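You operate a simulated robot arm through the tools that you are given. There is no shell and no other tool.

Carry out the task below with a simulated robot arm. There is one attempt and no reset: what you move stays moved.

Task
Load the short blue roll on the rewinder and wind 0.8 metres on to the core.
Fine: roll on the fixed stub; press ZERO once before winding; black arm in, turn the large hand wheel, arm out; the white roll and the other cores stay. Where these are worked on the way, their far stop is far enough and under half their travel is too little: black arm.
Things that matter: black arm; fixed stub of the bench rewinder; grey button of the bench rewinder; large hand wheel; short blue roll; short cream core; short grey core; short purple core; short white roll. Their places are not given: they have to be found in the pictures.

It is judged by the outcome, as a careful person would: the job done as asked, and still so three seconds after it is handed in. It fails if anything else is knocked over, pushed out of place, dropped, spilled or broken.

Robot
A 6-joint arm with a three-finger gripper, fixed in place. Base frame: the origin is at the foot of the arm, x ahead of it, y to its left, z up. Lengths are in mm, angles in rad, forces in N, time in s.
Its first joint turns from -2.897 to 2.897 rad. Payload 4.89 kg.
Tool frame: the origin (TCP) lies between the finger pads and is the grasp point; the fingertips stand 30 mm ahead of it; z points along the fingers, y is the line along which they close. The gripper opens to 164 mm. The gripper's body begins 125 mm behind the TCP.
Orientation is that of the tool frame in the base frame, as a unit quaternion [x, y, z, w]. With the fingers straight down and closing along the base's y, the tool's x points along the base's -x, its y along +y and its z along -z.

Tools
- The arm moves only by the tool send_rows. Its argument "increments" is text: rows parted by semicolons, each of 6 numbers parted by spaces: the shift along the tool's x, y, z in units of 20 mm (1.0 is 20 mm), then the turn, a rotation vector about the tool's x, y, z in units of 4 degrees (1.0 is 4 degrees). In form: x y z rx ry rz; .... A call has 1 to 20 rows; each row shifts and turns the commanded pose from where the row before left it, along the tool's axes as they then stand. "grip" is the opening, from 0 (shut) to 1 (fully open), set as the call begins (left out, the last holds). A call with a number of a shift or a turn outside -1 to 1 is refused whole. Each row takes 0.2 s and may step no farther than 50 mm and 0.15 rad from the row before; otherwise, or with a gripper value out of range, the whole call is refused. Where a pose cannot be reached the arm comes as near as it can. A force on the tool above 90 N (or 10 N above the force at the start of the call, whichever is more), or a blocked arm, ends the call early, and 0.2 s more pass. The fingers move at their own pace (about 108 mm/s each) and stop on an object; they squeeze with about 34 N. The grip force told is the motor's: it shows also when the fingers shut on nothing. Time passes only in rows, and 0.2 s behind the last, so rows that do not move let the fingers close. It gives the time, the measured TCP pose, the force on the tool (base axes), the opening and the grip force at its end, in the units of the frame above (readings bear some noise), with the torque about the TCP (base axes, N m) and any sound that the robot's microphone picked up.
- Cameras (640 x 400 px; columns grow to the right, rows downward): "scene" is fixed at [53.1, -495, 1557.3]; the picture's right is [0.41, -0.91, 0.00], its down [-0.58, -0.26, -0.77] and it looks along [0.70, 0.32, -0.64] (base axes); focal length 308 px, centre (320, 200). "wrist" rides on the gripper at [76, -2, -152] in the tool frame; the picture's right is [0.02, 1.00, 0.00], its down [-0.88, 0.02, -0.47] and it looks along [-0.47, 0.01, 0.88] (tool axes); focal length 247 px, centre (320, 200).
- get_image(camera): a new picture of that camera. No time passes.
- move_column(by): slides the trunk up (or, below 0, down) by that many mm; the arm rides with it, the base frame stays. It gives what a move gives, with no picture.
- probe_pixels(camera, pixels): there is no depth. For up to 12 entries [column, row, z] of the newest picture of that camera ("zoom" is the newest enlarged one), the place [x, y] in the base frame at which the ray of that pixel passes the height z, good to about 2 mm, but the place of the scene camera against the robot may be out by one fixed shift of up to 12 mm in any direction. No time passes.
- close_up(camera, box): a new picture of the part [left, top, right, bottom] of that camera's present view, enlarged. No time passes.
- close_job(): hands the job in; it is judged then, once.

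Leave the gripper open and the arm clear of the work at the hand-in unless told otherwise.

The tools are called after "Request:" by a JSON object that holds its "name" and its "arguments". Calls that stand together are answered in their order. send_rows: Moves the arm, as the interface text tells. Its arguments: {"type":"object","properties":{"increments":{"type":"string"},"grip":{"type":"number"}},"required":["increments"]} The other tools are called the same way: move_column (by) slides the trunk up or down; get_image (camera) takes a picture; probe_pixels (camera, pixels) gives the place at which the rays of pixels pass given heights; close_up (camera, box) takes an enlarged picture of a part of a camera's view; close_job () hands the job in.

At the start:

```text
time: 0.0
tcp_pos: [629.2, 40.1, 1152.3]
orientation: [0.0, 1.0, 0.0, 0.0]
contact_force: [0.9, 1.0, -0.3]
moment: [-0.01, 0.01, 0.01]
width: 163.7
grasp_force: 0.0
trunk travel left (down, up): [-100.0, 290.0]
```

scene: 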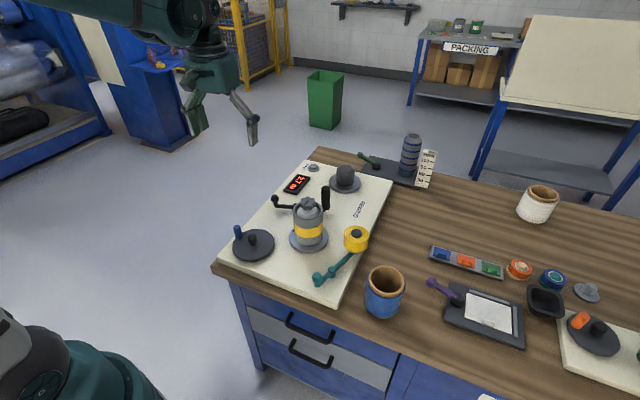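
wrist: 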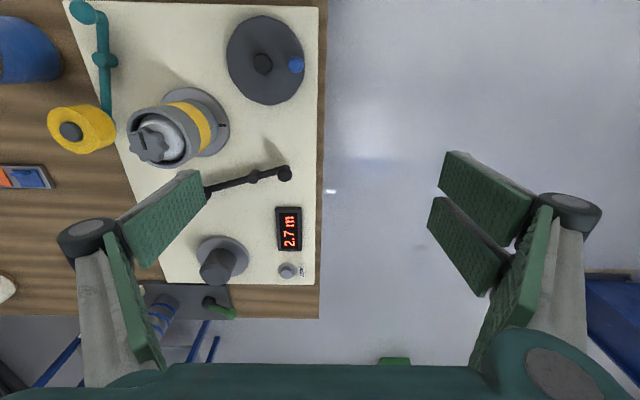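

I see a bench with a rewinder on a cream panel: a display "2.7 m", a small grey button, a dark disc with a blue knob, a grey/yellow spindle, a black arm, a teal arm with yellow roller, plus a blue roll near (384,292) and a white roll near (538,203). I will look closer.

Request:
{"name": "close_up", "arguments": {"camera": "scene", "box": [210, 140, 430, 310]}}

Request:
{"name": "close_up", "arguments": {"camera": "scene", "box": [400, 170, 640, 370]}}

Request:
{"name": "close_up", "arguments": {"camera": "wrist", "box": [0, 0, 330, 330]}}

```text
2.35 times, centred on (320, 225) of scene
```

zoom: 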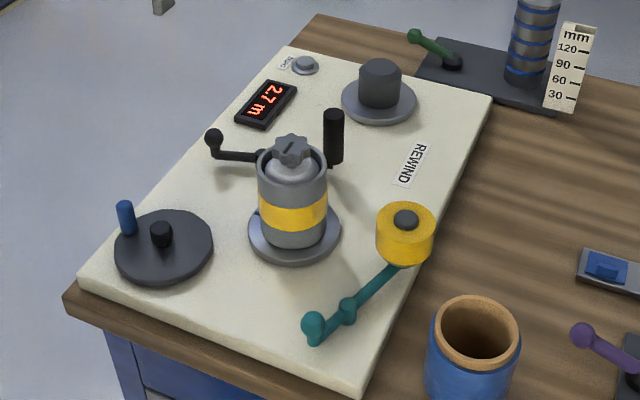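

```text
2.00 times, centred on (520, 270) of scene
```

zoom: 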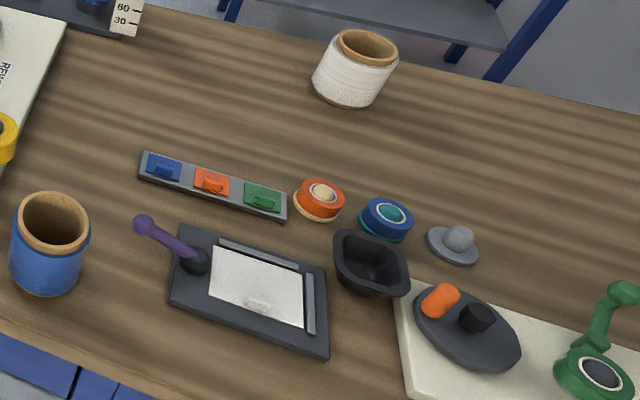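

```text
1.21 times, centred on (165, 165) of wrist
```

zoom: 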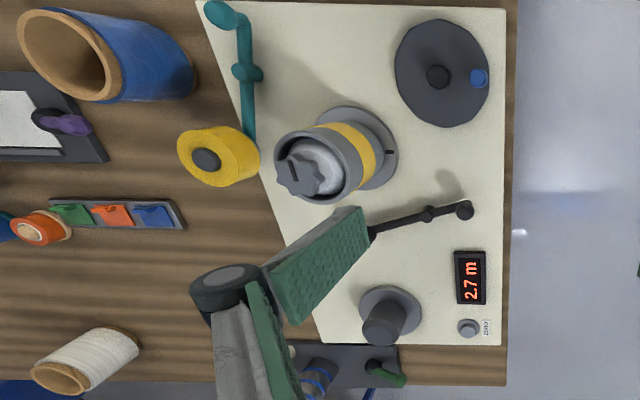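

I'll triangulate with both cameras to find the heights: the button, wheel hub, stub top, and blue roll.

Request:
{"name": "probe_pixels", "arguments": {"camera": "scene", "pixels": [[314, 167, 700], [314, 167, 800], [314, 167, 900], [212, 268, 700], [212, 268, 800], [212, 268, 900], [345, 168, 800], [345, 168, 900], [254, 239, 800], [254, 239, 900]]}}

Request:
{"name": "probe_pixels", "arguments": {"camera": "wrist", "pixels": [[288, 271, 700], [288, 271, 800], [288, 271, 900], [215, 268, 800], [215, 268, 900], [263, 63, 800], [263, 63, 900], [320, 318, 700], [320, 318, 800], [320, 318, 900]]}}

```text
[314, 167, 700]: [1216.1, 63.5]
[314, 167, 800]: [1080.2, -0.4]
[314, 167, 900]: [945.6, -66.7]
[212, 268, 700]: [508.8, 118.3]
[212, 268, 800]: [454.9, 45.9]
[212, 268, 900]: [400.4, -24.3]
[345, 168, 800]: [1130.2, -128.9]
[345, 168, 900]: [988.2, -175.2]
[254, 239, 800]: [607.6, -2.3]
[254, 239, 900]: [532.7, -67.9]
```

```text
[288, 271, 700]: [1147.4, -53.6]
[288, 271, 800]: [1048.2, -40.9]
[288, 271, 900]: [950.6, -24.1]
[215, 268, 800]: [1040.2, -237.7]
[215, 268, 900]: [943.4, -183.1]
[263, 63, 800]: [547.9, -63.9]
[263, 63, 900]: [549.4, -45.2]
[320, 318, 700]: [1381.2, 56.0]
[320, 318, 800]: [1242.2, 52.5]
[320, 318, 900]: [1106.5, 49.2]
```

The button seems to be near (1000, -33, 850) and the wheel hub near (549, -50, 873). I'll move the arm sideways high above the bench (toward -y, 400 mm) to survey the right side.

Request:
{"name": "send_rows", "arguments": {"increments": "0 -1 0 0 0 0;0 -1 0 0 0 0;0 -1 0 0 0 0;0 -1 0 0 0 0;0 -1 0 0 0 0;0 -1 0 0 0 0;0 -1 0 0 0 0;0 -1 0 0 0 0;0 -1 0 0 0 0;0 -1 0 0 0 0;0 -1 0 0 0 0;0 -1 0 0 0 0;0 -1 0 0 0 0;0 -1 0 0 0 0;0 -1 0 0 0 0;0 -1 0 0 0 0;0 -1 0 0 0 0;0 -1 0 0 0 0;0 -1 0 0 0 0;0 -1 0 0 0 0", "grip": 1}}

Request:
{"name": "get_image", "arguments": {"camera": "wrist"}}

Request:
{"name": "get_image", "arguments": {"camera": "scene"}}

```text
time: 4.2
tcp_pos: [629.2, -358.8, 1154.8]
orientation: [0.0, 1.0, 0.0, 0.0]
contact_force: [0.4, 1.3, 0.6]
moment: [-0.16, -0.02, 0.04]
width: 164.1
grasp_force: 0.0
trunk travel left (down, up): [-100.0, 290.0]
```

```text
taken
```

wrist: 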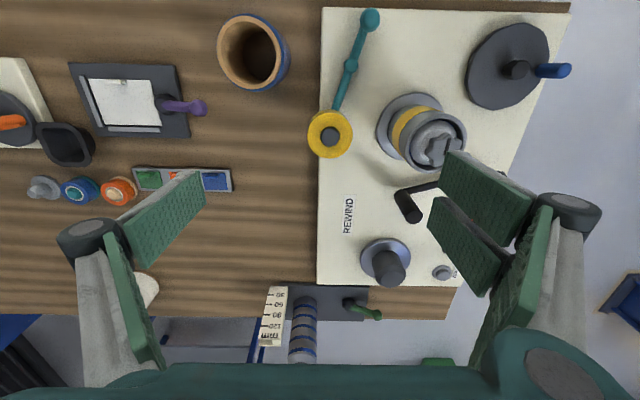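

```text
taken
```

scene: 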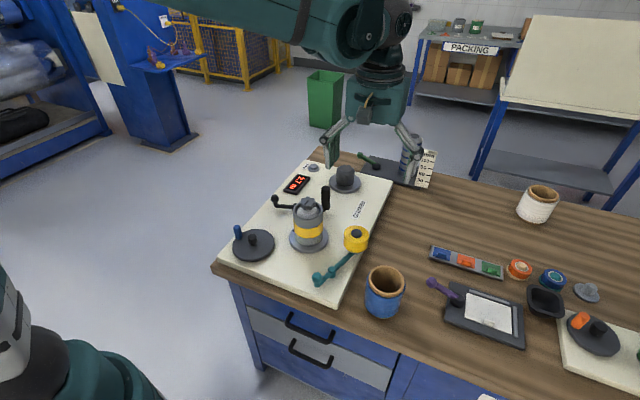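

I see the panel, stub, button and the blue roll (250,55). I go on another 400 mm in -y to look for the other cores.

Request:
{"name": "send_rows", "arguments": {"increments": "0 -1 0 0 0 0;0 -1 0 0 0 0;0 -1 0 0 0 0;0 -1 0 0 0 0;0 -1 0 0 0 0;0 -1 0 0 0 0;0 -1 0 0 0 0;0 -1 0 0 0 0;0 -1 0 0 0 0;0 -1 0 0 0 0;0 -1 0 0 0 0;0 -1 0 0 0 0;0 -1 0 0 0 0;0 -1 0 0 0 0;0 -1 0 0 0 0;0 -1 0 0 0 0;0 -1 0 0 0 0;0 -1 0 0 0 0;0 -1 0 0 0 0;0 -1 0 0 0 0"}}

Request:
{"name": "get_image", "arguments": {"camera": "wrist"}}

Request:
{"name": "get_image", "arguments": {"camera": "scene"}}

```text
time: 8.4
tcp_pos: [627.6, -760.9, 1150.9]
orientation: [-0.001, 1.0, 0.0, 0.0]
contact_force: [0.3, 0.4, -0.1]
moment: [-0.14, 0.02, -0.01]
width: 164.0
grasp_force: 0.1
trunk travel left (down, up): [-100.0, 290.0]
```

```text
taken
```

wrist: 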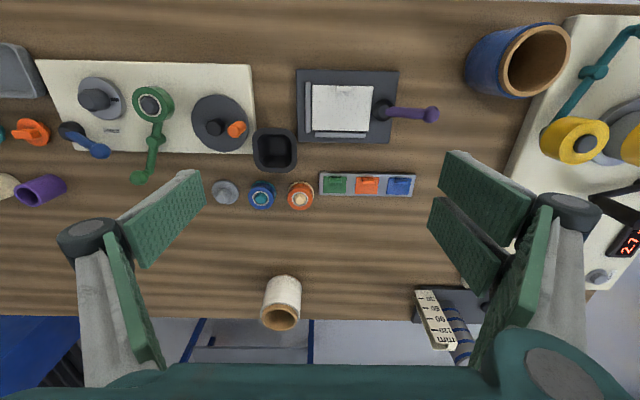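

```text
taken
```

scene: 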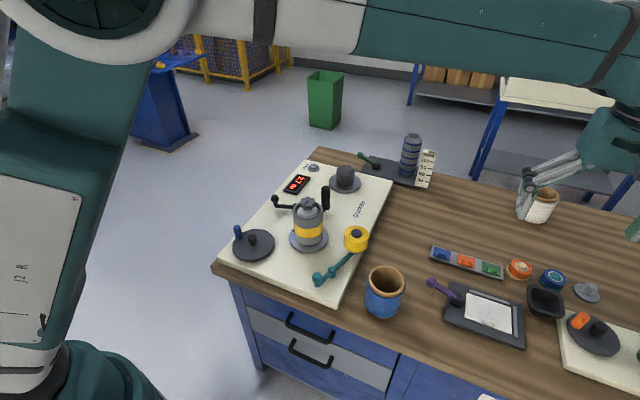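

The small rewinder with the orange knob is on the far right, together with the purple (40,188) and cream (5,185) cores; those must stay. The big rewinder is the left panel. I return to about y=-200 for an unobstructed view of it.

Request:
{"name": "send_rows", "arguments": {"increments": "0 1 0 0 0 0;0 1 0 0 0 0;0 1 0 0 0 0;0 1 0 0 0 0;0 1 0 0 0 0;0 1 0 0 0 0;0 1 0 0 0 0;0 1 0 0 0 0;0 1 0 0 0 0;0 1 0 0 0 0;0 1 0 0 0 0;0 1 0 0 0 0;0 1 0 0 0 0;0 1 0 0 0 0;0 1 0 0 0 0;0 1 0 0 0 0;0 1 0 0 0 0;0 1 0 0 0 0;0 1 0 0 0 0;0 1 0 0 0 0"}}

Request:
{"name": "send_rows", "arguments": {"increments": "0 1 0 0 0 0;0 1 0 0 0 0;0 1 0 0 0 0;0 1 0 0 0 0;0 1 0 0 0 0;0 1 0 0 0 0;0 1 0 0 0 0;0 1 0 0 0 0"}}

Request:
{"name": "get_image", "arguments": {"camera": "wrist"}}

Request:
{"name": "close_up", "arguments": {"camera": "wrist", "box": [200, 0, 480, 175]}}

Request:
{"name": "close_up", "arguments": {"camera": "wrist", "box": [200, 130, 440, 330]}}

```text
time: 12.6
tcp_pos: [629.3, -359.2, 1151.9]
orientation: [-0.001, 1.0, 0.0, 0.0]
contact_force: [0.3, -0.9, 0.2]
moment: [0.13, 0.04, 0.02]
width: 164.0
grasp_force: 0.1
trunk travel left (down, up): [-100.0, 290.0]
```

```text
time: 14.4
tcp_pos: [627.7, -201.0, 1154.8]
orientation: [0.0, 1.0, 0.0, 0.0]
contact_force: [0.1, -0.6, -0.7]
moment: [0.11, 0.02, -0.03]
width: 164.1
grasp_force: 0.1
trunk travel left (down, up): [-100.0, 290.0]
```

```text
taken
```

wrist: 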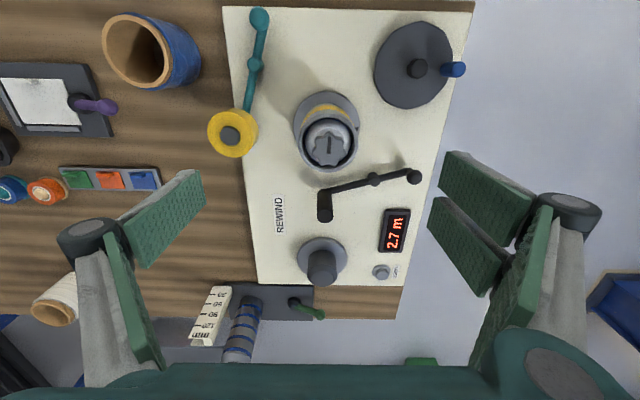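

```text
2.29 times, centred on (340, 88) of wrist
```

zoom: 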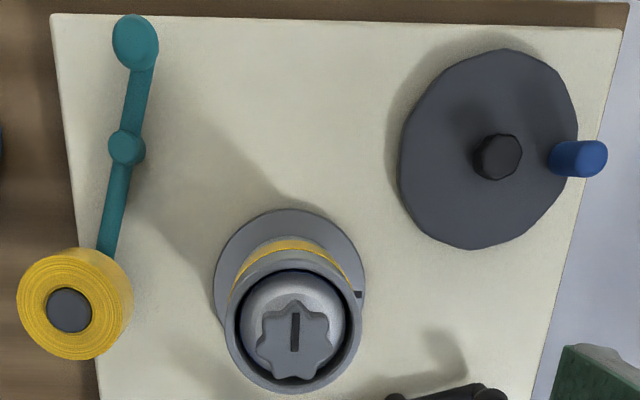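

```text
2.00 times, centred on (320, 230) of wrist
```

zoom: 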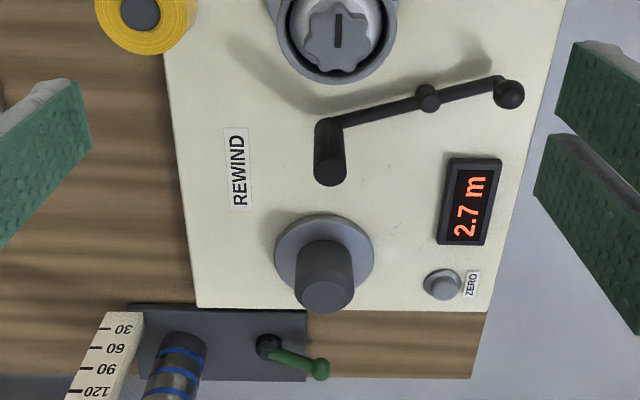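

Now I zoom strongly on the black arm and the wheel from the scene camera to understand pivot and handle.

Request:
{"name": "close_up", "arguments": {"camera": "scene", "box": [262, 175, 342, 225]}}

Request:
{"name": "close_up", "arguments": {"camera": "scene", "box": [220, 210, 300, 260]}}

Request:
{"name": "close_up", "arguments": {"camera": "scene", "box": [290, 180, 390, 300]}}

Request:
{"name": "close_up", "arguments": {"camera": "wrist", "box": [300, 150, 440, 240]}}

```text
8.00 times, centred on (302, 200) of scene
```

zoom: 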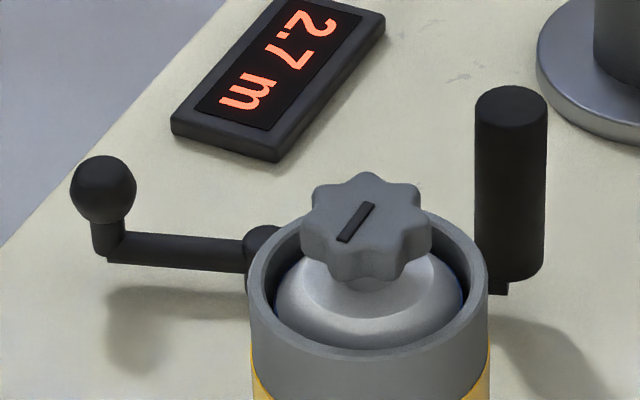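

```text
8.00 times, centred on (260, 235) of scene
```

zoom: 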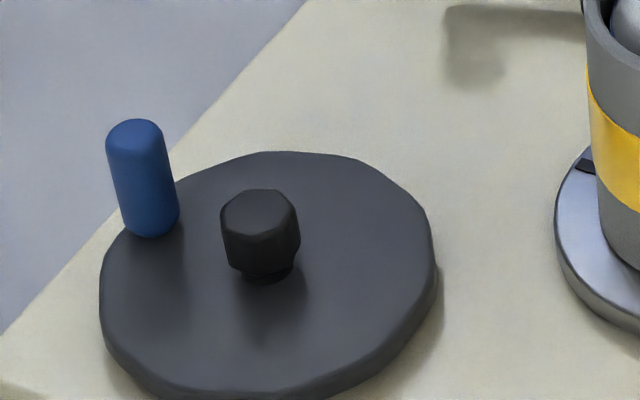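

```text
3.33 times, centred on (340, 240) of scene
```

zoom: 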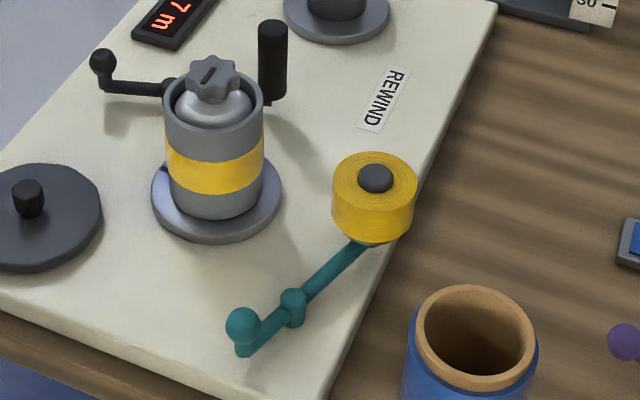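

```text
4.44 times, centred on (370, 195) of wrist
```

zoom: 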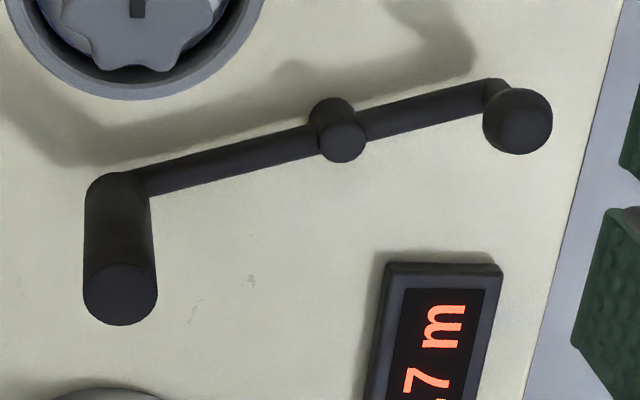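

The black arm pivots at its middle post (wrist 374,180), with the black roller at one end and a ball handle at the other (415,177). Now I test reach: move over the wheel (about x 560, y 0) at the same height, then lower a bit.

Request:
{"name": "send_rows", "arguments": {"increments": "0.4 1 0 0 0 0;0.4 1 0 0 0 0;0.4 1 0 0 0 0;0.4 1 0 0 0 0;0.4 1 0 0 0 0;0.4 1 0 0 0 0;0.4 1 0 0 0 0;0.4 1 0 0 0 0;0.4 1 0 0 0 0;0 1 0 0 0 0"}}

Request:
{"name": "send_rows", "arguments": {"increments": "0 0 1 0 0 0;0 0 1 0 0 0;0 0 1 0 0 0;0 0 1 0 0 0;0 0 1 0 0 0"}}

```text
time: 16.6
tcp_pos: [559.0, -0.5, 1154.1]
orientation: [-0.001, 1.0, 0.0, 0.0]
contact_force: [-0.7, -0.7, 1.0]
moment: [0.06, 0.04, -0.04]
width: 164.0
grasp_force: 0.0
trunk travel left (down, up): [-100.0, 290.0]
```

```text
time: 17.8
tcp_pos: [557.3, 0.3, 1053.3]
orientation: [0.0, 1.0, 0.0, 0.0]
contact_force: [-0.9, -0.1, -0.4]
moment: [0.02, -0.18, 0.03]
width: 164.1
grasp_force: 0.0
trunk travel left (down, up): [-100.0, 290.0]
```

Reach is fine so far (557, 0, 1053). I take pictures here for finer location of the wheel and knob.

Request:
{"name": "get_image", "arguments": {"camera": "wrist"}}

Request:
{"name": "get_image", "arguments": {"camera": "scene"}}

```text
taken
```

wrist: 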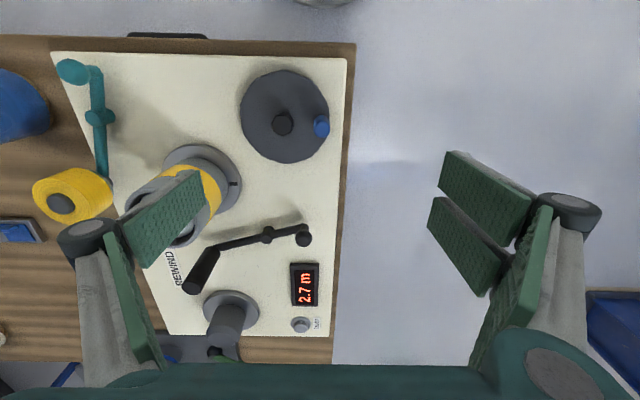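

```text
taken
```

scene: 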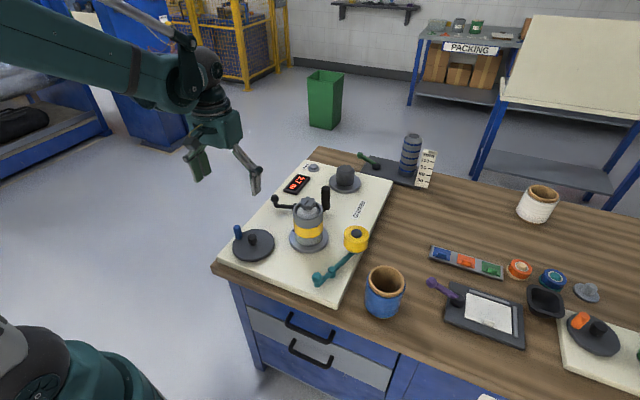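

The wheel hub is near (547, -50, 866) and the knob near (545, 0, top ~896). I test reach at low height off the left table edge (y = 150), where nothing stands.

Request:
{"name": "send_rows", "arguments": {"increments": "0 1 0 0 0 0;0 1 0 0 0 0;0 1 0 0 0 0;0 1 0 0 0 0;0 1 0 0 0 0;0 1 0 0 0 0;0 1 0 0 0 0;0 1 0 0 0 0"}}

Request:
{"name": "send_rows", "arguments": {"increments": "0 0 1 0 0 0;0 0 1 0 0 0;0 0 1 0 0 0;0 0 1 0 0 0;0 0 1 0 0 0;0 0 1 0 0 0;0 0 1 0 0 0;0 0 1 0 0 0"}}

```text
time: 19.6
tcp_pos: [557.2, 159.9, 1053.6]
orientation: [0.0, 1.0, 0.0, 0.0]
contact_force: [-0.4, -0.5, -0.3]
moment: [0.08, 0.01, 0.01]
width: 164.1
grasp_force: 0.0
trunk travel left (down, up): [-100.0, 290.0]
```

```text
time: 21.4
tcp_pos: [558.1, 157.9, 893.7]
orientation: [-0.001, 1.0, 0.0, 0.0]
contact_force: [-0.9, -0.2, 0.1]
moment: [0.01, -0.04, 0.0]
width: 164.1
grasp_force: 0.1
trunk travel left (down, up): [-100.0, 290.0]
```

It reaches (558,158,894) easily. I use this low, left position for a side look at the wheel, black arm and panel.

Request:
{"name": "get_image", "arguments": {"camera": "wrist"}}

Request:
{"name": "close_up", "arguments": {"camera": "wrist", "box": [60, 0, 260, 125]}}

Request:
{"name": "close_up", "arguments": {"camera": "wrist", "box": [100, 130, 300, 300]}}

```text
taken
```

wrist: 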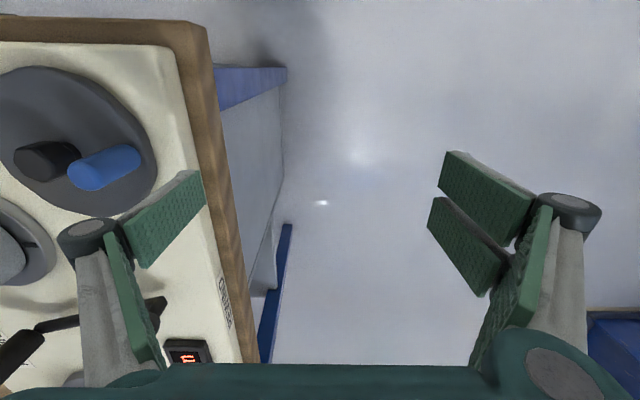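

```text
3.20 times, centred on (160, 62) of wrist
```

zoom: 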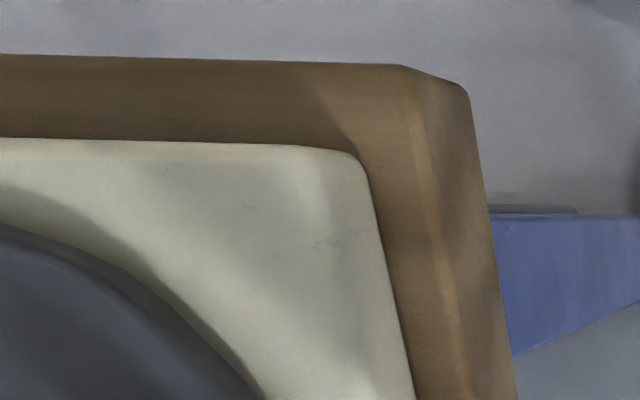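

```text
2.35 times, centred on (200, 215) of wrist
```

zoom: 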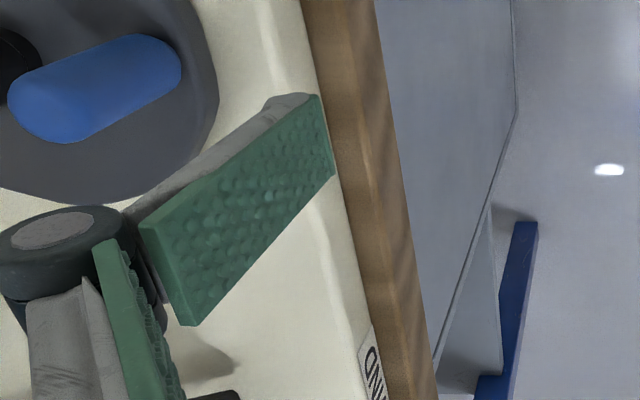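

Computation puts the table top at z≈772 and the panel top at z≈806. Now I go up and over to view the stub, button and display from closer (TCP about (829,-196,1114)).

Request:
{"name": "send_rows", "arguments": {"increments": "0 0 -1 0 0 0;0 0 -1 0 0 0;0 0 -1 0 0 0;0 0 -1 0 0 0;0 0 -1 0 0 0;0 0 -1 0 0 0;0 0 -1 0 0 0;0 0 -1 0 0 0;0 0 -1 0 0 0;0 0 -1 0 0 0;0 0 -1 0 0 0"}}

Request:
{"name": "send_rows", "arguments": {"increments": "-0.75 -0.98 0 0 0 0;-0.75 -0.98 0 0 0 0;-0.75 -0.98 0 0 0 0;-0.75 -0.98 0 0 0 0;-0.75 -0.98 0 0 0 0;-0.75 -0.98 0 0 0 0;-0.75 -0.98 0 0 0 0;-0.75 -0.98 0 0 0 0;-0.75 -0.98 0 0 0 0;-0.75 -0.98 0 0 0 0;-0.75 -0.98 0 0 0 0;-0.75 -0.98 0 0 0 0;-0.75 -0.98 0 0 0 0;-0.75 -0.98 0 0 0 0;-0.75 -0.98 0 0 0 0;-0.75 -0.98 0 0 0 0;-0.75 -0.98 0 0 0 0;-0.75 -0.98 0 0 0 0"}}

Request:
{"name": "get_image", "arguments": {"camera": "wrist"}}

Request:
{"name": "close_up", "arguments": {"camera": "wrist", "box": [220, 110, 440, 270]}}

```text
time: 23.8
tcp_pos: [556.1, 160.2, 1114.4]
orientation: [0.0, 1.0, 0.0, 0.0]
contact_force: [-0.6, -0.3, 0.2]
moment: [-0.03, 0.04, -0.02]
width: 164.2
grasp_force: 0.1
trunk travel left (down, up): [-100.0, 290.0]
```

```text
time: 27.6
tcp_pos: [828.1, -192.2, 1113.7]
orientation: [0.0, 1.0, -0.001, 0.0]
contact_force: [-0.1, 0.9, 1.2]
moment: [-0.1, -0.13, 0.01]
width: 163.7
grasp_force: 0.0
trunk travel left (down, up): [-100.0, 290.0]
```

```text
taken
```

wrist: 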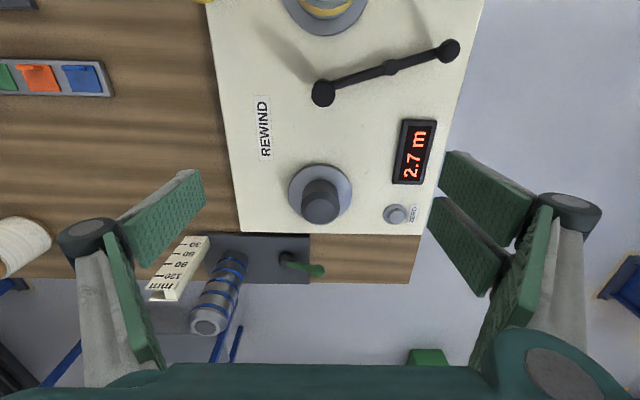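

```text
2.50 times, centred on (330, 190) of wrist
```

zoom: 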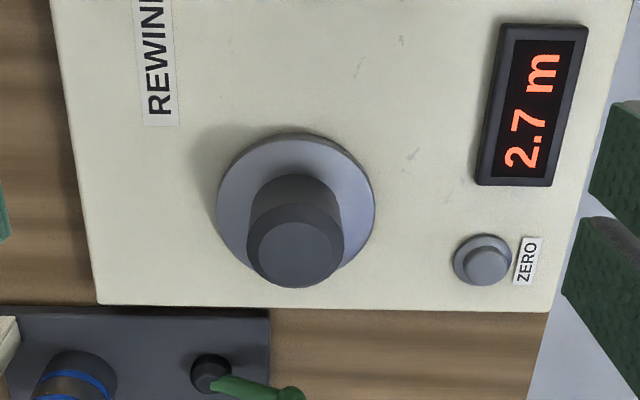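

The stub is near (975,-189) with its top at about z 880. I zoom tighter on the stub, and then the button, for exact edges.

Request:
{"name": "close_up", "arguments": {"camera": "wrist", "box": [280, 155, 360, 235]}}

Request:
{"name": "probe_pixels", "arguments": {"camera": "wrist", "pixels": [[320, 211.2, 880], [320, 211.2, 870], [320, 191.2, 816], [395.2, 215.2, 820], [323, 93, 900], [391, 66, 860], [448, 50, 880], [240, 234, 806], [484, 0, 806]]}}

```text
5.00 times, centred on (320, 195) of wrist
```

zoom: 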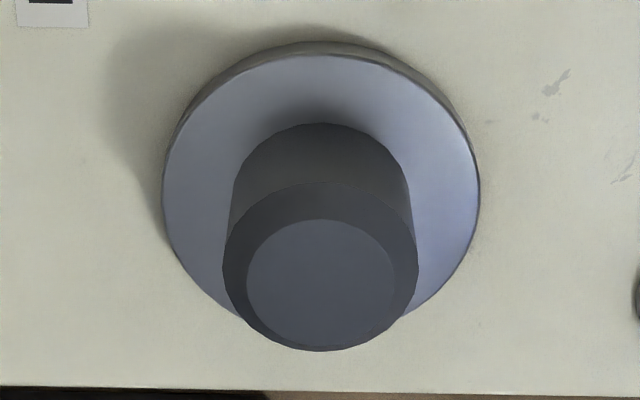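

```text
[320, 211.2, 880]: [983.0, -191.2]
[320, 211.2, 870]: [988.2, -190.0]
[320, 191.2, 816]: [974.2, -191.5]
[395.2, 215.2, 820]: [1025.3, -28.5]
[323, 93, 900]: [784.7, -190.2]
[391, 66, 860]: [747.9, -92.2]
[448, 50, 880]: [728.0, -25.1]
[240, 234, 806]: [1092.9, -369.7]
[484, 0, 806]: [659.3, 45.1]
```

The stub axis comes out at about (978,-191), straight to z≈878 with a chamfer to ≈891, diameter ≈71 mm; the button is at about (1025,-28). I test the reach at (978,-191) while high.

Request:
{"name": "send_rows", "arguments": {"increments": "-1 0 0 0 0 0;-1 0 0 0 0 0;-1 0 0 0 0 0;-1 0 0 0 0 0;-1 0 0 0 0 0;-1 0 0 0 0 0;-1 0 0 0 0 0;-0.5 0 0 0 0 0"}}

Request:
{"name": "get_image", "arguments": {"camera": "wrist"}}

```text
time: 29.4
tcp_pos: [978.7, -194.1, 1114.1]
orientation: [-0.001, 1.0, 0.0, 0.0]
contact_force: [0.3, 0.5, 0.2]
moment: [0.03, -0.07, -0.02]
width: 164.0
grasp_force: 0.2
trunk travel left (down, up): [-100.0, 290.0]
```

```text
taken
```

wrist: 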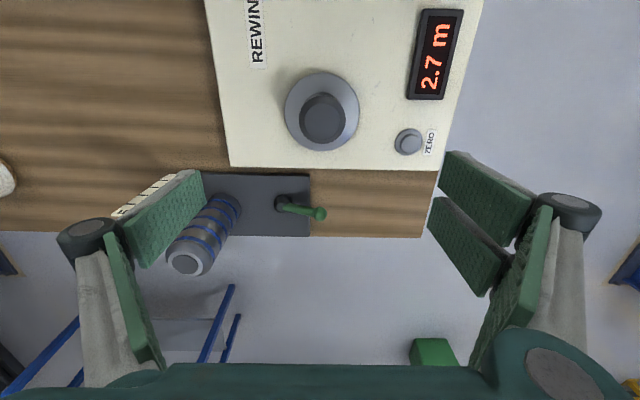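

Reached. I zoom here on the stub and button for triangulation against the previous view.

Request:
{"name": "close_up", "arguments": {"camera": "wrist", "box": [280, 65, 360, 155]}}

Request:
{"name": "close_up", "arguments": {"camera": "wrist", "box": [380, 110, 444, 165]}}

```text
4.44 times, centred on (320, 110) of wrist
```

zoom: 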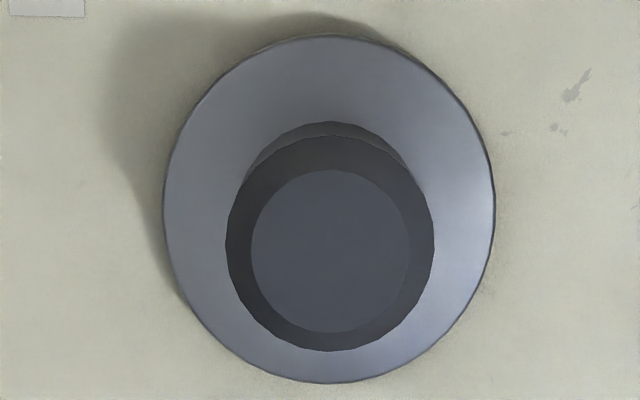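

```text
7.27 times, centred on (412, 138) of wrist
```

zoom: 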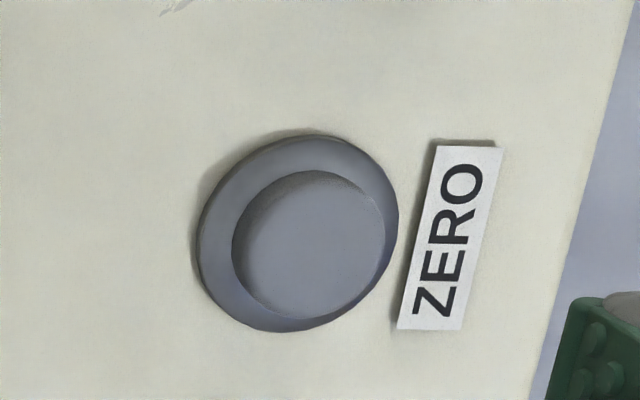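

I probe these centres at candidate heights.

Request:
{"name": "probe_pixels", "arguments": {"camera": "wrist", "pixels": [[322.0, 112.0, 812], [322.0, 112.0, 820], [322.25, 119.6, 870], [322.25, 119.6, 880], [322.25, 121.6, 880], [322.25, 121.6, 890], [410.4, 144.1, 815], [410.4, 144.1, 825], [408.8, 142.4, 810]]}}

```text
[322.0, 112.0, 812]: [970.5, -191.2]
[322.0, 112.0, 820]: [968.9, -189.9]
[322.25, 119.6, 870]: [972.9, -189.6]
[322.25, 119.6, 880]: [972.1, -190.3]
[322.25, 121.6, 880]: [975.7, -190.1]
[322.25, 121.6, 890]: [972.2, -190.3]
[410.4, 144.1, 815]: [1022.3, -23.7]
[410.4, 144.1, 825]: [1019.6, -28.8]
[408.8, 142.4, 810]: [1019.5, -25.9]
```

View 2 gives the stub axis at about (972,-190). To remove height dependence, I move so the camera looks straight down on the stub (TCP ~ (1050,-191,1050)), which also tests far reach.

Request:
{"name": "send_rows", "arguments": {"increments": "-0.9 0 0.8 0 0 0;-0.9 0 0.8 0 0 0;-0.9 0 0.8 0 0 0;-0.9 0 0.8 0 0 0"}}

Request:
{"name": "get_image", "arguments": {"camera": "wrist"}}

Request:
{"name": "close_up", "arguments": {"camera": "wrist", "box": [270, 10, 370, 110]}}

```text
time: 30.4
tcp_pos: [1049.2, -192.7, 1049.9]
orientation: [0.001, 1.0, 0.0, 0.001]
contact_force: [-1.1, 0.7, 0.7]
moment: [-0.02, -0.17, 0.0]
width: 163.9
grasp_force: 0.1
trunk travel left (down, up): [-100.0, 290.0]
```

```text
taken
```

wrist: 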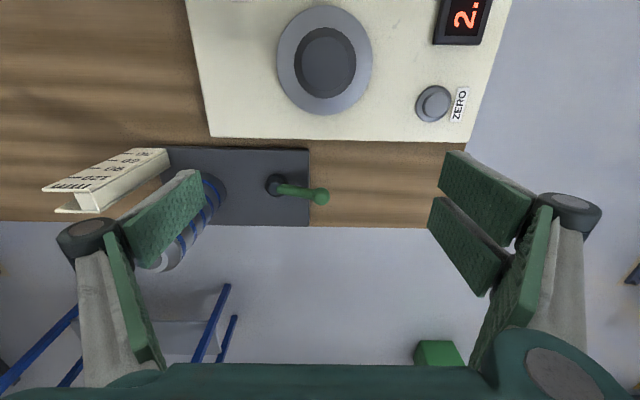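

```text
4.00 times, centred on (320, 60) of wrist
```

zoom: 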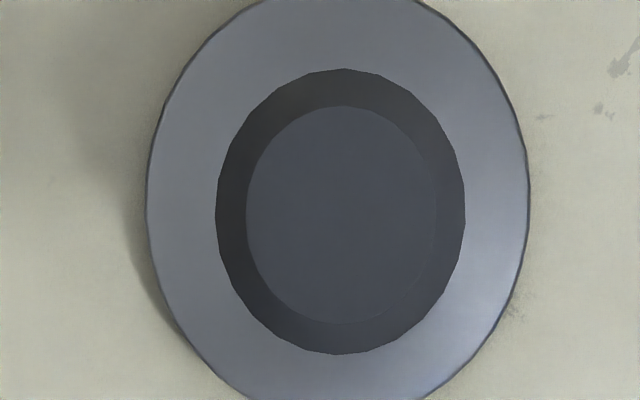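

I probe the ring and flat centres from this nearly vertical view.

Request:
{"name": "probe_pixels", "arguments": {"camera": "wrist", "pixels": [[325.1, 62.75, 860], [325.1, 62.75, 880], [325.1, 62.75, 900], [325.4, 63.6, 880], [325.4, 63.6, 900], [324.5, 60, 820], [294.0, 62.75, 880], [356.3, 62.75, 880], [433.5, 104, 820], [433.5, 104, 830], [301.5, 63, 890], [349.3, 63, 890]]}}

```text
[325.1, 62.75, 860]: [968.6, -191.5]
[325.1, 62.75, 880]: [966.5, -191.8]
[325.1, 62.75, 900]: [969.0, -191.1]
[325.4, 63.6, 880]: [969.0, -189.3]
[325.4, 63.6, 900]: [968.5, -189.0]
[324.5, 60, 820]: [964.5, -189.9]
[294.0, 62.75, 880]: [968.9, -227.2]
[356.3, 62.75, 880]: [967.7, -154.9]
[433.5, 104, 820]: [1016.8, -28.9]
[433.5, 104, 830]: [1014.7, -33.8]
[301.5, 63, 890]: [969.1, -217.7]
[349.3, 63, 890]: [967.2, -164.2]
```

The stub axis is (973,-190.5) and the button about (1018,-29, top ~830). Now to the blue roll: raise and move over to look straight down on it.

Request:
{"name": "send_rows", "arguments": {"increments": "0 0 -1 0 0 0;0 0 -1 0 0 0;0 0 -1 0 0 0;1 -0.6 0 0 0 0;1 -0.6 0 0 0 0;1 -0.6 0 0 0 0;1 -0.6 0 0 0 0;1 -0.6 0 0 0 0;1 -0.6 0 0 0 0;1 -0.6 0 0 0 0;1 -0.6 0 0 0 0;1 -0.6 0 0 0 0;1 -0.6 0 0 0 0;1 -0.6 0 0 0 0;1 -0.6 0 0 0 0;1 -0.6 0 0 0 0;1 -0.6 0 0 0 0;1 -0.6 0 0 0 0;1 -0.6 0 0 0 0;1 -0.6 0 0 0 0"}}

Request:
{"name": "send_rows", "arguments": {"increments": "1 -0.6 0 0 0 0;1 -0.6 0 0 0 0;1 -0.6 0 0 0 0;1 -0.6 0 0 0 0;1 -0.6 0 0 0 0"}}

Request:
{"name": "get_image", "arguments": {"camera": "wrist"}}

```text
time: 34.6
tcp_pos: [711.3, -395.2, 1109.0]
orientation: [-0.001, 1.0, 0.0, 0.0]
contact_force: [0.2, 0.5, -0.4]
moment: [-0.01, 0.13, 0.01]
width: 163.9
grasp_force: 0.0
trunk travel left (down, up): [-100.0, 290.0]
```

```text
time: 35.8
tcp_pos: [609.5, -457.4, 1108.1]
orientation: [0.0, 1.0, 0.0, 0.0]
contact_force: [1.4, 0.0, 0.6]
moment: [-0.04, 0.16, 0.01]
width: 163.7
grasp_force: 0.1
trunk travel left (down, up): [-100.0, 290.0]
```

```text
taken
```

wrist: 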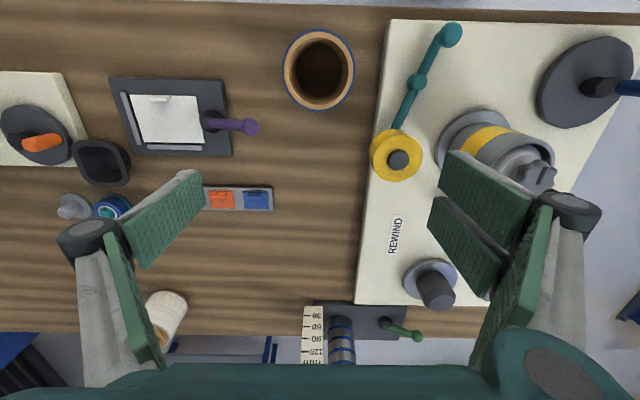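

The roll's rim is at (318,70), directly below the camera. I zoom in.

Request:
{"name": "close_up", "arguments": {"camera": "wrist", "box": [270, 20, 370, 120]}}

Request:
{"name": "close_up", "arguments": {"camera": "scene", "box": [350, 250, 420, 330]}}

```text
4.00 times, centred on (320, 70) of wrist
```

zoom: 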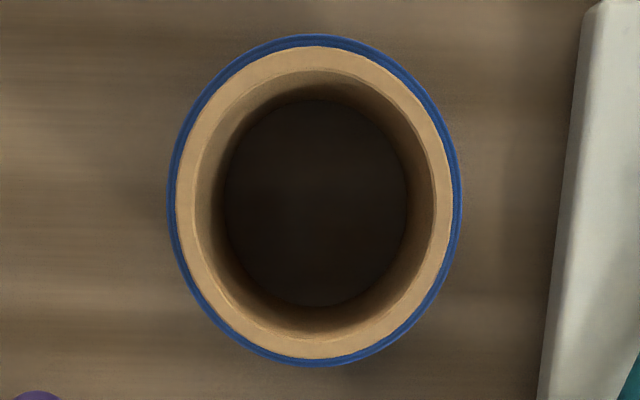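

```text
5.00 times, centred on (385, 290) of scene
```

zoom: 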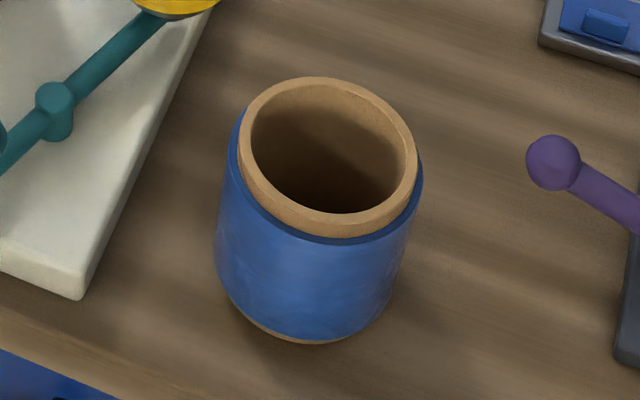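

I probe the rim edges at candidate top heights, from both cameras.

Request:
{"name": "probe_pixels", "arguments": {"camera": "wrist", "pixels": [[284, 71, 895], [353, 71, 895], [288.75, 71, 895], [349, 71, 895], [318.5, 70.5, 895], [318.5, 70.5, 880], [318.5, 70.5, 910], [296.5, 70, 772], [341.75, 70, 772], [319, 70, 772]]}}

Request:
{"name": "probe_pixels", "arguments": {"camera": "scene", "pixels": [[386.6, 281, 880], [386.6, 281, 895], [386.6, 281, 910], [371.5, 318, 772], [410, 279, 895], [368.5, 279, 895]]}}

```text
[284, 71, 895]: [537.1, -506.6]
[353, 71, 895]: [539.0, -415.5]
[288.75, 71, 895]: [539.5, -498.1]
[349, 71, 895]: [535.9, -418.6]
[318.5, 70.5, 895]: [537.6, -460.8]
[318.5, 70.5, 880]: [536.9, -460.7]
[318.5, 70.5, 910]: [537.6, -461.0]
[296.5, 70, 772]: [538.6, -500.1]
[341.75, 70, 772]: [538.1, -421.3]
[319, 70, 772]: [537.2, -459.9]
```

```text
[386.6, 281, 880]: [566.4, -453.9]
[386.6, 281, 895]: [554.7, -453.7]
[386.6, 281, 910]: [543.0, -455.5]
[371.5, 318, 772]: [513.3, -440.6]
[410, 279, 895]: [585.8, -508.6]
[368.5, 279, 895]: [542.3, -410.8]
```

The roll's axis is about (541,-460.5), outer diameter ≈95, hole ≈78, top ≈ z 900, standing upright. I set the opening to about 131 mm, move over it and lower to z ≈ 960 to check the alignment.

Request:
{"name": "send_rows", "arguments": {"increments": "0.85 -0.04 0 0 0 0;0.85 -0.04 0 0 0 0;0.85 -0.04 0 0 0 0;0.86 -0.055 0 0 0 0;0 0 1 0 0 0;0 0 1 0 0 0;0 0 1 0 0 0;0 0 1 0 0 0;0 0 1 0 0 0;0 0 1 0 0 0;0 0 1 0 0 0;0 0 0.4 0 0 0", "grip": 0.8}}

Request:
{"name": "get_image", "arguments": {"camera": "wrist"}}

Request:
{"name": "get_image", "arguments": {"camera": "scene"}}

```text
time: 38.4
tcp_pos: [541.9, -460.2, 960.6]
orientation: [0.001, 1.0, 0.0, -0.001]
contact_force: [-0.6, -0.1, 0.2]
moment: [-0.02, -0.03, 0.0]
width: 131.2
grasp_force: 0.0
trunk travel left (down, up): [-100.0, 290.0]
```

```text
taken
```

wrist: 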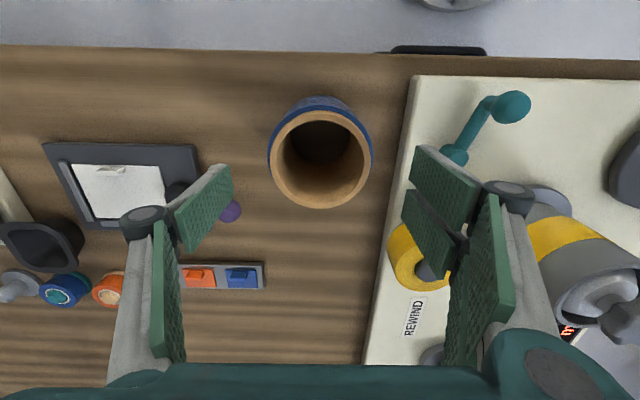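

```text
taken
```

scene: 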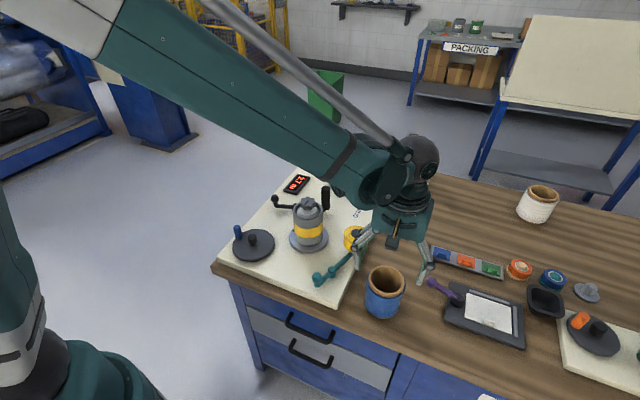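

The roll's rim is centred between the fingers (col 320). I lower to TCP z ≈ 868.

Request:
{"name": "send_rows", "arguments": {"increments": "0 0 1 0 0 0;0 0 1 0 0 0;0 0 1 0 0 0;0 0 1 0 0 0;0 0 0.6 0 0 0"}}

Request:
{"name": "get_image", "arguments": {"camera": "wrist"}}

Request:
{"name": "close_up", "arguments": {"camera": "scene", "box": [330, 200, 450, 340]}}

```text
time: 39.6
tcp_pos: [541.8, -459.5, 868.3]
orientation: [0.0, 1.0, 0.0, 0.0]
contact_force: [-0.4, 0.0, -0.4]
moment: [-0.03, 0.0, 0.01]
width: 131.1
grasp_force: 0.1
trunk travel left (down, up): [-100.0, 290.0]
```

```text
taken
```

wrist: 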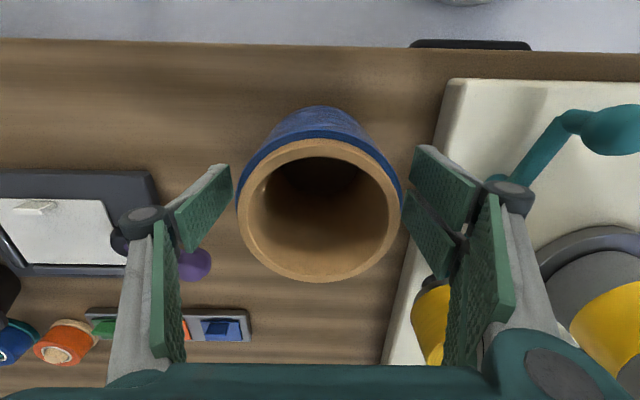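

```text
2.86 times, centred on (390, 270) of scene
```

zoom: 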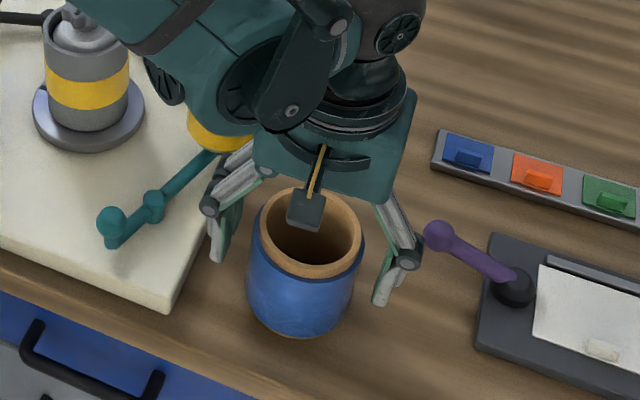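

The roll is centred between the fingers. I close on it (rows without motion).

Request:
{"name": "send_rows", "arguments": {"increments": "0 0 0 0 0 0;0 0 0 0 0 0;0 0 0 0 0 0;0 0 0 0 0 0;0 0 0 0 0 0", "grip": 0}}

Request:
{"name": "get_image", "arguments": {"camera": "wrist"}}

```text
time: 40.8
tcp_pos: [541.0, -459.5, 869.7]
orientation: [0.0, 1.0, 0.0, -0.001]
contact_force: [0.6, -0.3, 0.4]
moment: [-0.09, 0.02, -0.03]
width: 94.0
grasp_force: 33.7
trunk travel left (down, up): [-100.0, 290.0]
```

```text
taken
```

wrist: 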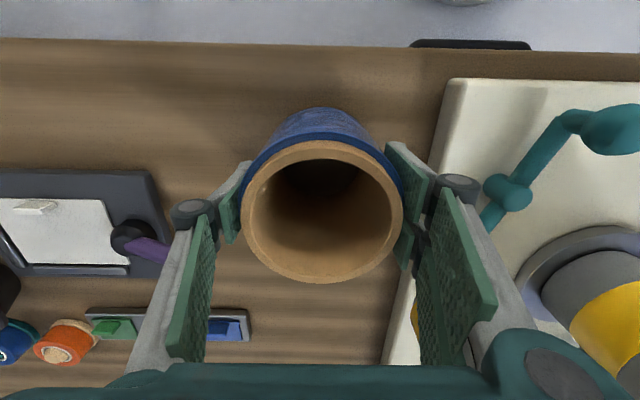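

Held: width 94 mm, 34 N. I check the rim's position in the tool frame with a close-up, then lift straight up.

Request:
{"name": "close_up", "arguments": {"camera": "wrist", "box": [220, 100, 420, 300]}}

Request:
{"name": "send_rows", "arguments": {"increments": "0 0 -0.5 0 0 0;0 0 -1 0 0 0;0 0 -1 0 0 0;0 0 -1 0 0 0;0 0 -1 0 0 0;0 0 -1 0 0 0;0 0 -1 0 0 0;0 0 -1 0 0 0;0 0 -1 0 0 0"}}

Request:
{"name": "get_image", "arguments": {"camera": "wrist"}}

Request:
{"name": "get_image", "arguments": {"camera": "scene"}}

```text
2.00 times, centred on (320, 200) of wrist
```

zoom: 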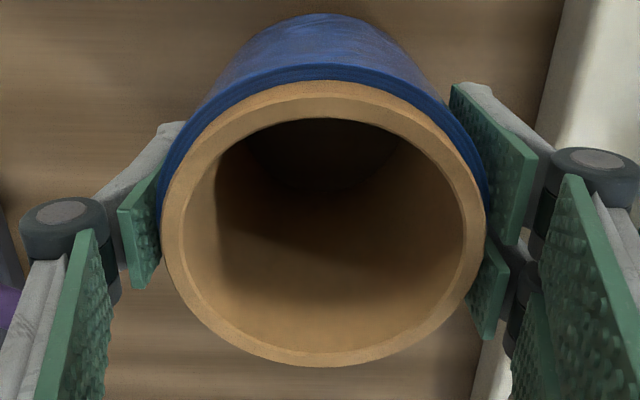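

```text
time: 42.8
tcp_pos: [540.8, -461.2, 1038.6]
orientation: [0.0, 1.0, 0.0, 0.0]
contact_force: [-0.3, -0.7, -1.9]
moment: [0.04, 0.06, -0.01]
width: 93.4
grasp_force: 33.6
trunk travel left (down, up): [-100.0, 290.0]
```

```text
taken
```

wrist: 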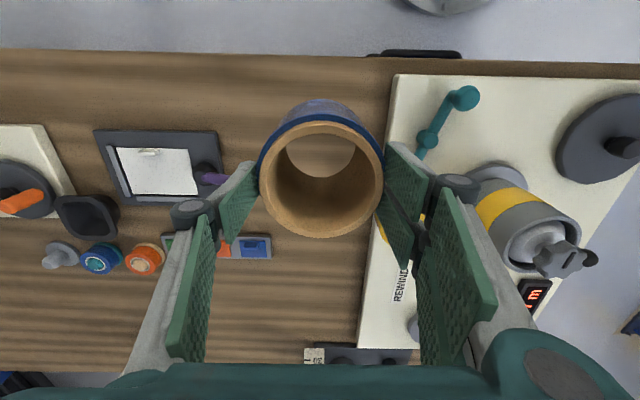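

```text
taken
```

scene: 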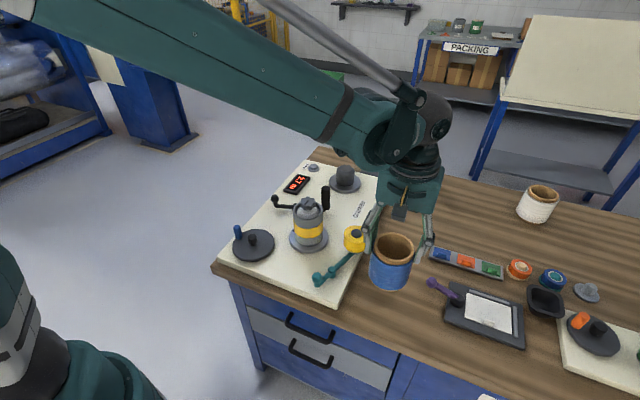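

The roll has slid down in the grip (the rim is now farther from the camera, about 20 mm below the TCP). I lower it back toward the table at once, before it drops.

Request:
{"name": "send_rows", "arguments": {"increments": "0 0 1 0 0 0;0 0 1 0 0 0;0 0 1 0 0 0;0 0 1 0 0 0;0 0 1 0 0 0;0 0 0.5 0 0 0"}}

Request:
{"name": "get_image", "arguments": {"camera": "wrist"}}

Request:
{"name": "close_up", "arguments": {"camera": "scene", "box": [330, 200, 450, 340]}}

```text
time: 44.2
tcp_pos: [541.9, -461.7, 927.7]
orientation: [0.0, 1.0, 0.0, 0.0]
contact_force: [-0.1, 0.5, -2.2]
moment: [-0.05, -0.04, 0.0]
width: 93.6
grasp_force: 33.9
trunk travel left (down, up): [-100.0, 290.0]
```

```text
taken
```

wrist: 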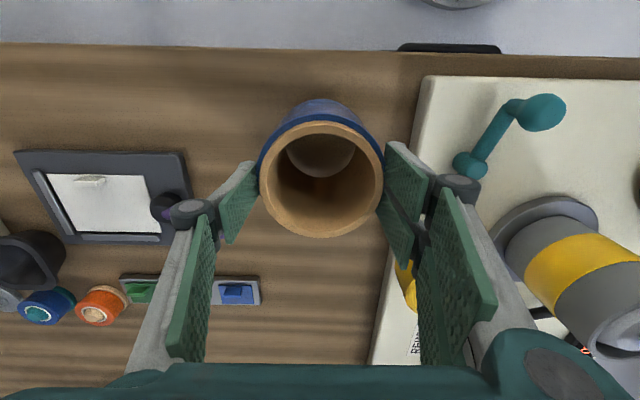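

```text
2.86 times, centred on (390, 270) of scene
```

zoom: 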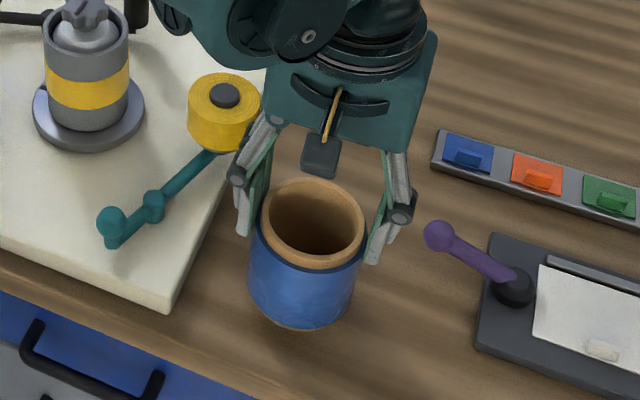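

Since then it has not slid further; the rim is about 21 mm below the TCP and the roll hangs ~11 mm over the table. I set it down gently in small steps, watching the force.

Request:
{"name": "send_rows", "arguments": {"increments": "0 0 0.15 0 0 0;0 0 0.15 0 0 0;0 0 0.1 0 0 0;0 0 0.1 0 0 0;0 0 0.1 0 0 0"}}

Request:
{"name": "get_image", "arguments": {"camera": "wrist"}}

Request:
{"name": "close_up", "arguments": {"camera": "scene", "box": [330, 200, 450, 340]}}

```text
time: 45.4
tcp_pos: [540.5, -460.0, 917.4]
orientation: [-0.001, 1.0, 0.0, 0.0]
contact_force: [-0.2, -0.3, -2.5]
moment: [0.01, 0.0, 0.04]
width: 93.2
grasp_force: 34.1
trunk travel left (down, up): [-100.0, 290.0]
```

```text
taken
```

wrist: 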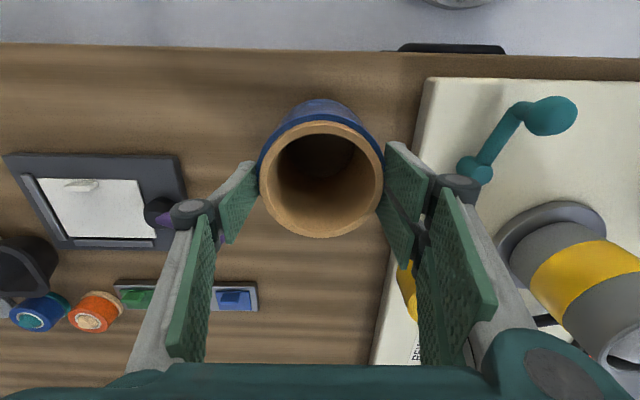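

```text
2.86 times, centred on (390, 270) of scene
```

zoom: 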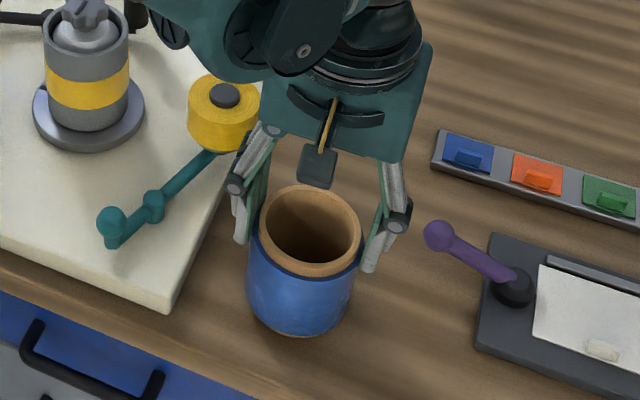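

Still hanging (−2.5 N). I continue in 1–2 mm steps.

Request:
{"name": "send_rows", "arguments": {"increments": "0 0 0.1 0 0 0;0 0 0.1 0 0 0"}}

Request:
{"name": "send_rows", "arguments": {"increments": "0 0 0.1 0 0 0;0 0 0.1 0 0 0"}}

Request:
{"name": "get_image", "arguments": {"camera": "wrist"}}

```text
time: 46.0
tcp_pos: [542.3, -460.0, 912.2]
orientation: [0.0, 1.0, 0.0, 0.0]
contact_force: [0.8, -0.3, 16.3]
moment: [0.0, 0.11, 0.08]
width: 94.0
grasp_force: 33.8
trunk travel left (down, up): [-100.0, 290.0]
```

```text
time: 46.6
tcp_pos: [541.6, -459.4, 909.3]
orientation: [0.0, 1.0, 0.0, 0.0]
contact_force: [4.7, -2.9, 14.9]
moment: [-0.13, -0.24, 0.03]
width: 93.9
grasp_force: 33.5
trunk travel left (down, up): [-100.0, 290.0]
```

```text
taken
```

wrist: 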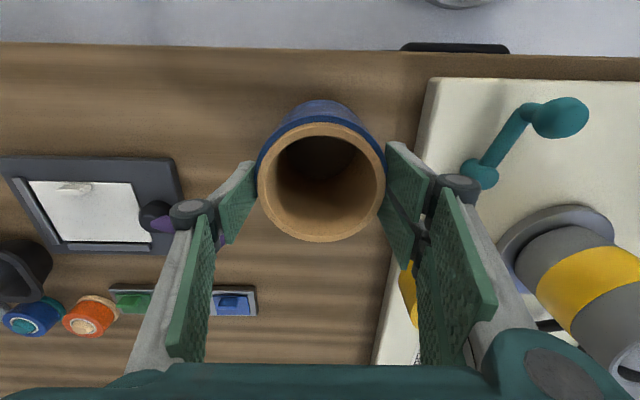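

The table now carries it (force +15 N, slip limit of the grip about 17–18 N). I open, lower to TCP z ≈ 858, and grip again deeper.

Request:
{"name": "send_rows", "arguments": {"increments": "0 0 0 0 0 0;0 0 0 0 0 0;0 0 0 0 0 0", "grip": 0.8}}

Request:
{"name": "get_image", "arguments": {"camera": "wrist"}}

```text
time: 47.4
tcp_pos: [541.0, -459.7, 909.0]
orientation: [0.0, 1.0, 0.001, 0.0]
contact_force: [0.2, 0.4, 0.3]
moment: [0.01, 0.01, -0.01]
width: 131.0
grasp_force: 0.0
trunk travel left (down, up): [-100.0, 290.0]
```

```text
taken
```

wrist: 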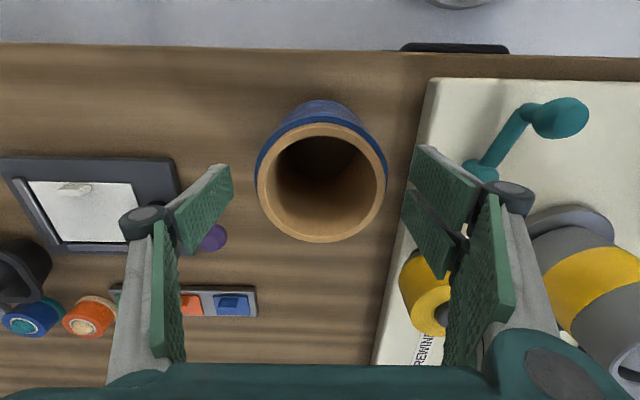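

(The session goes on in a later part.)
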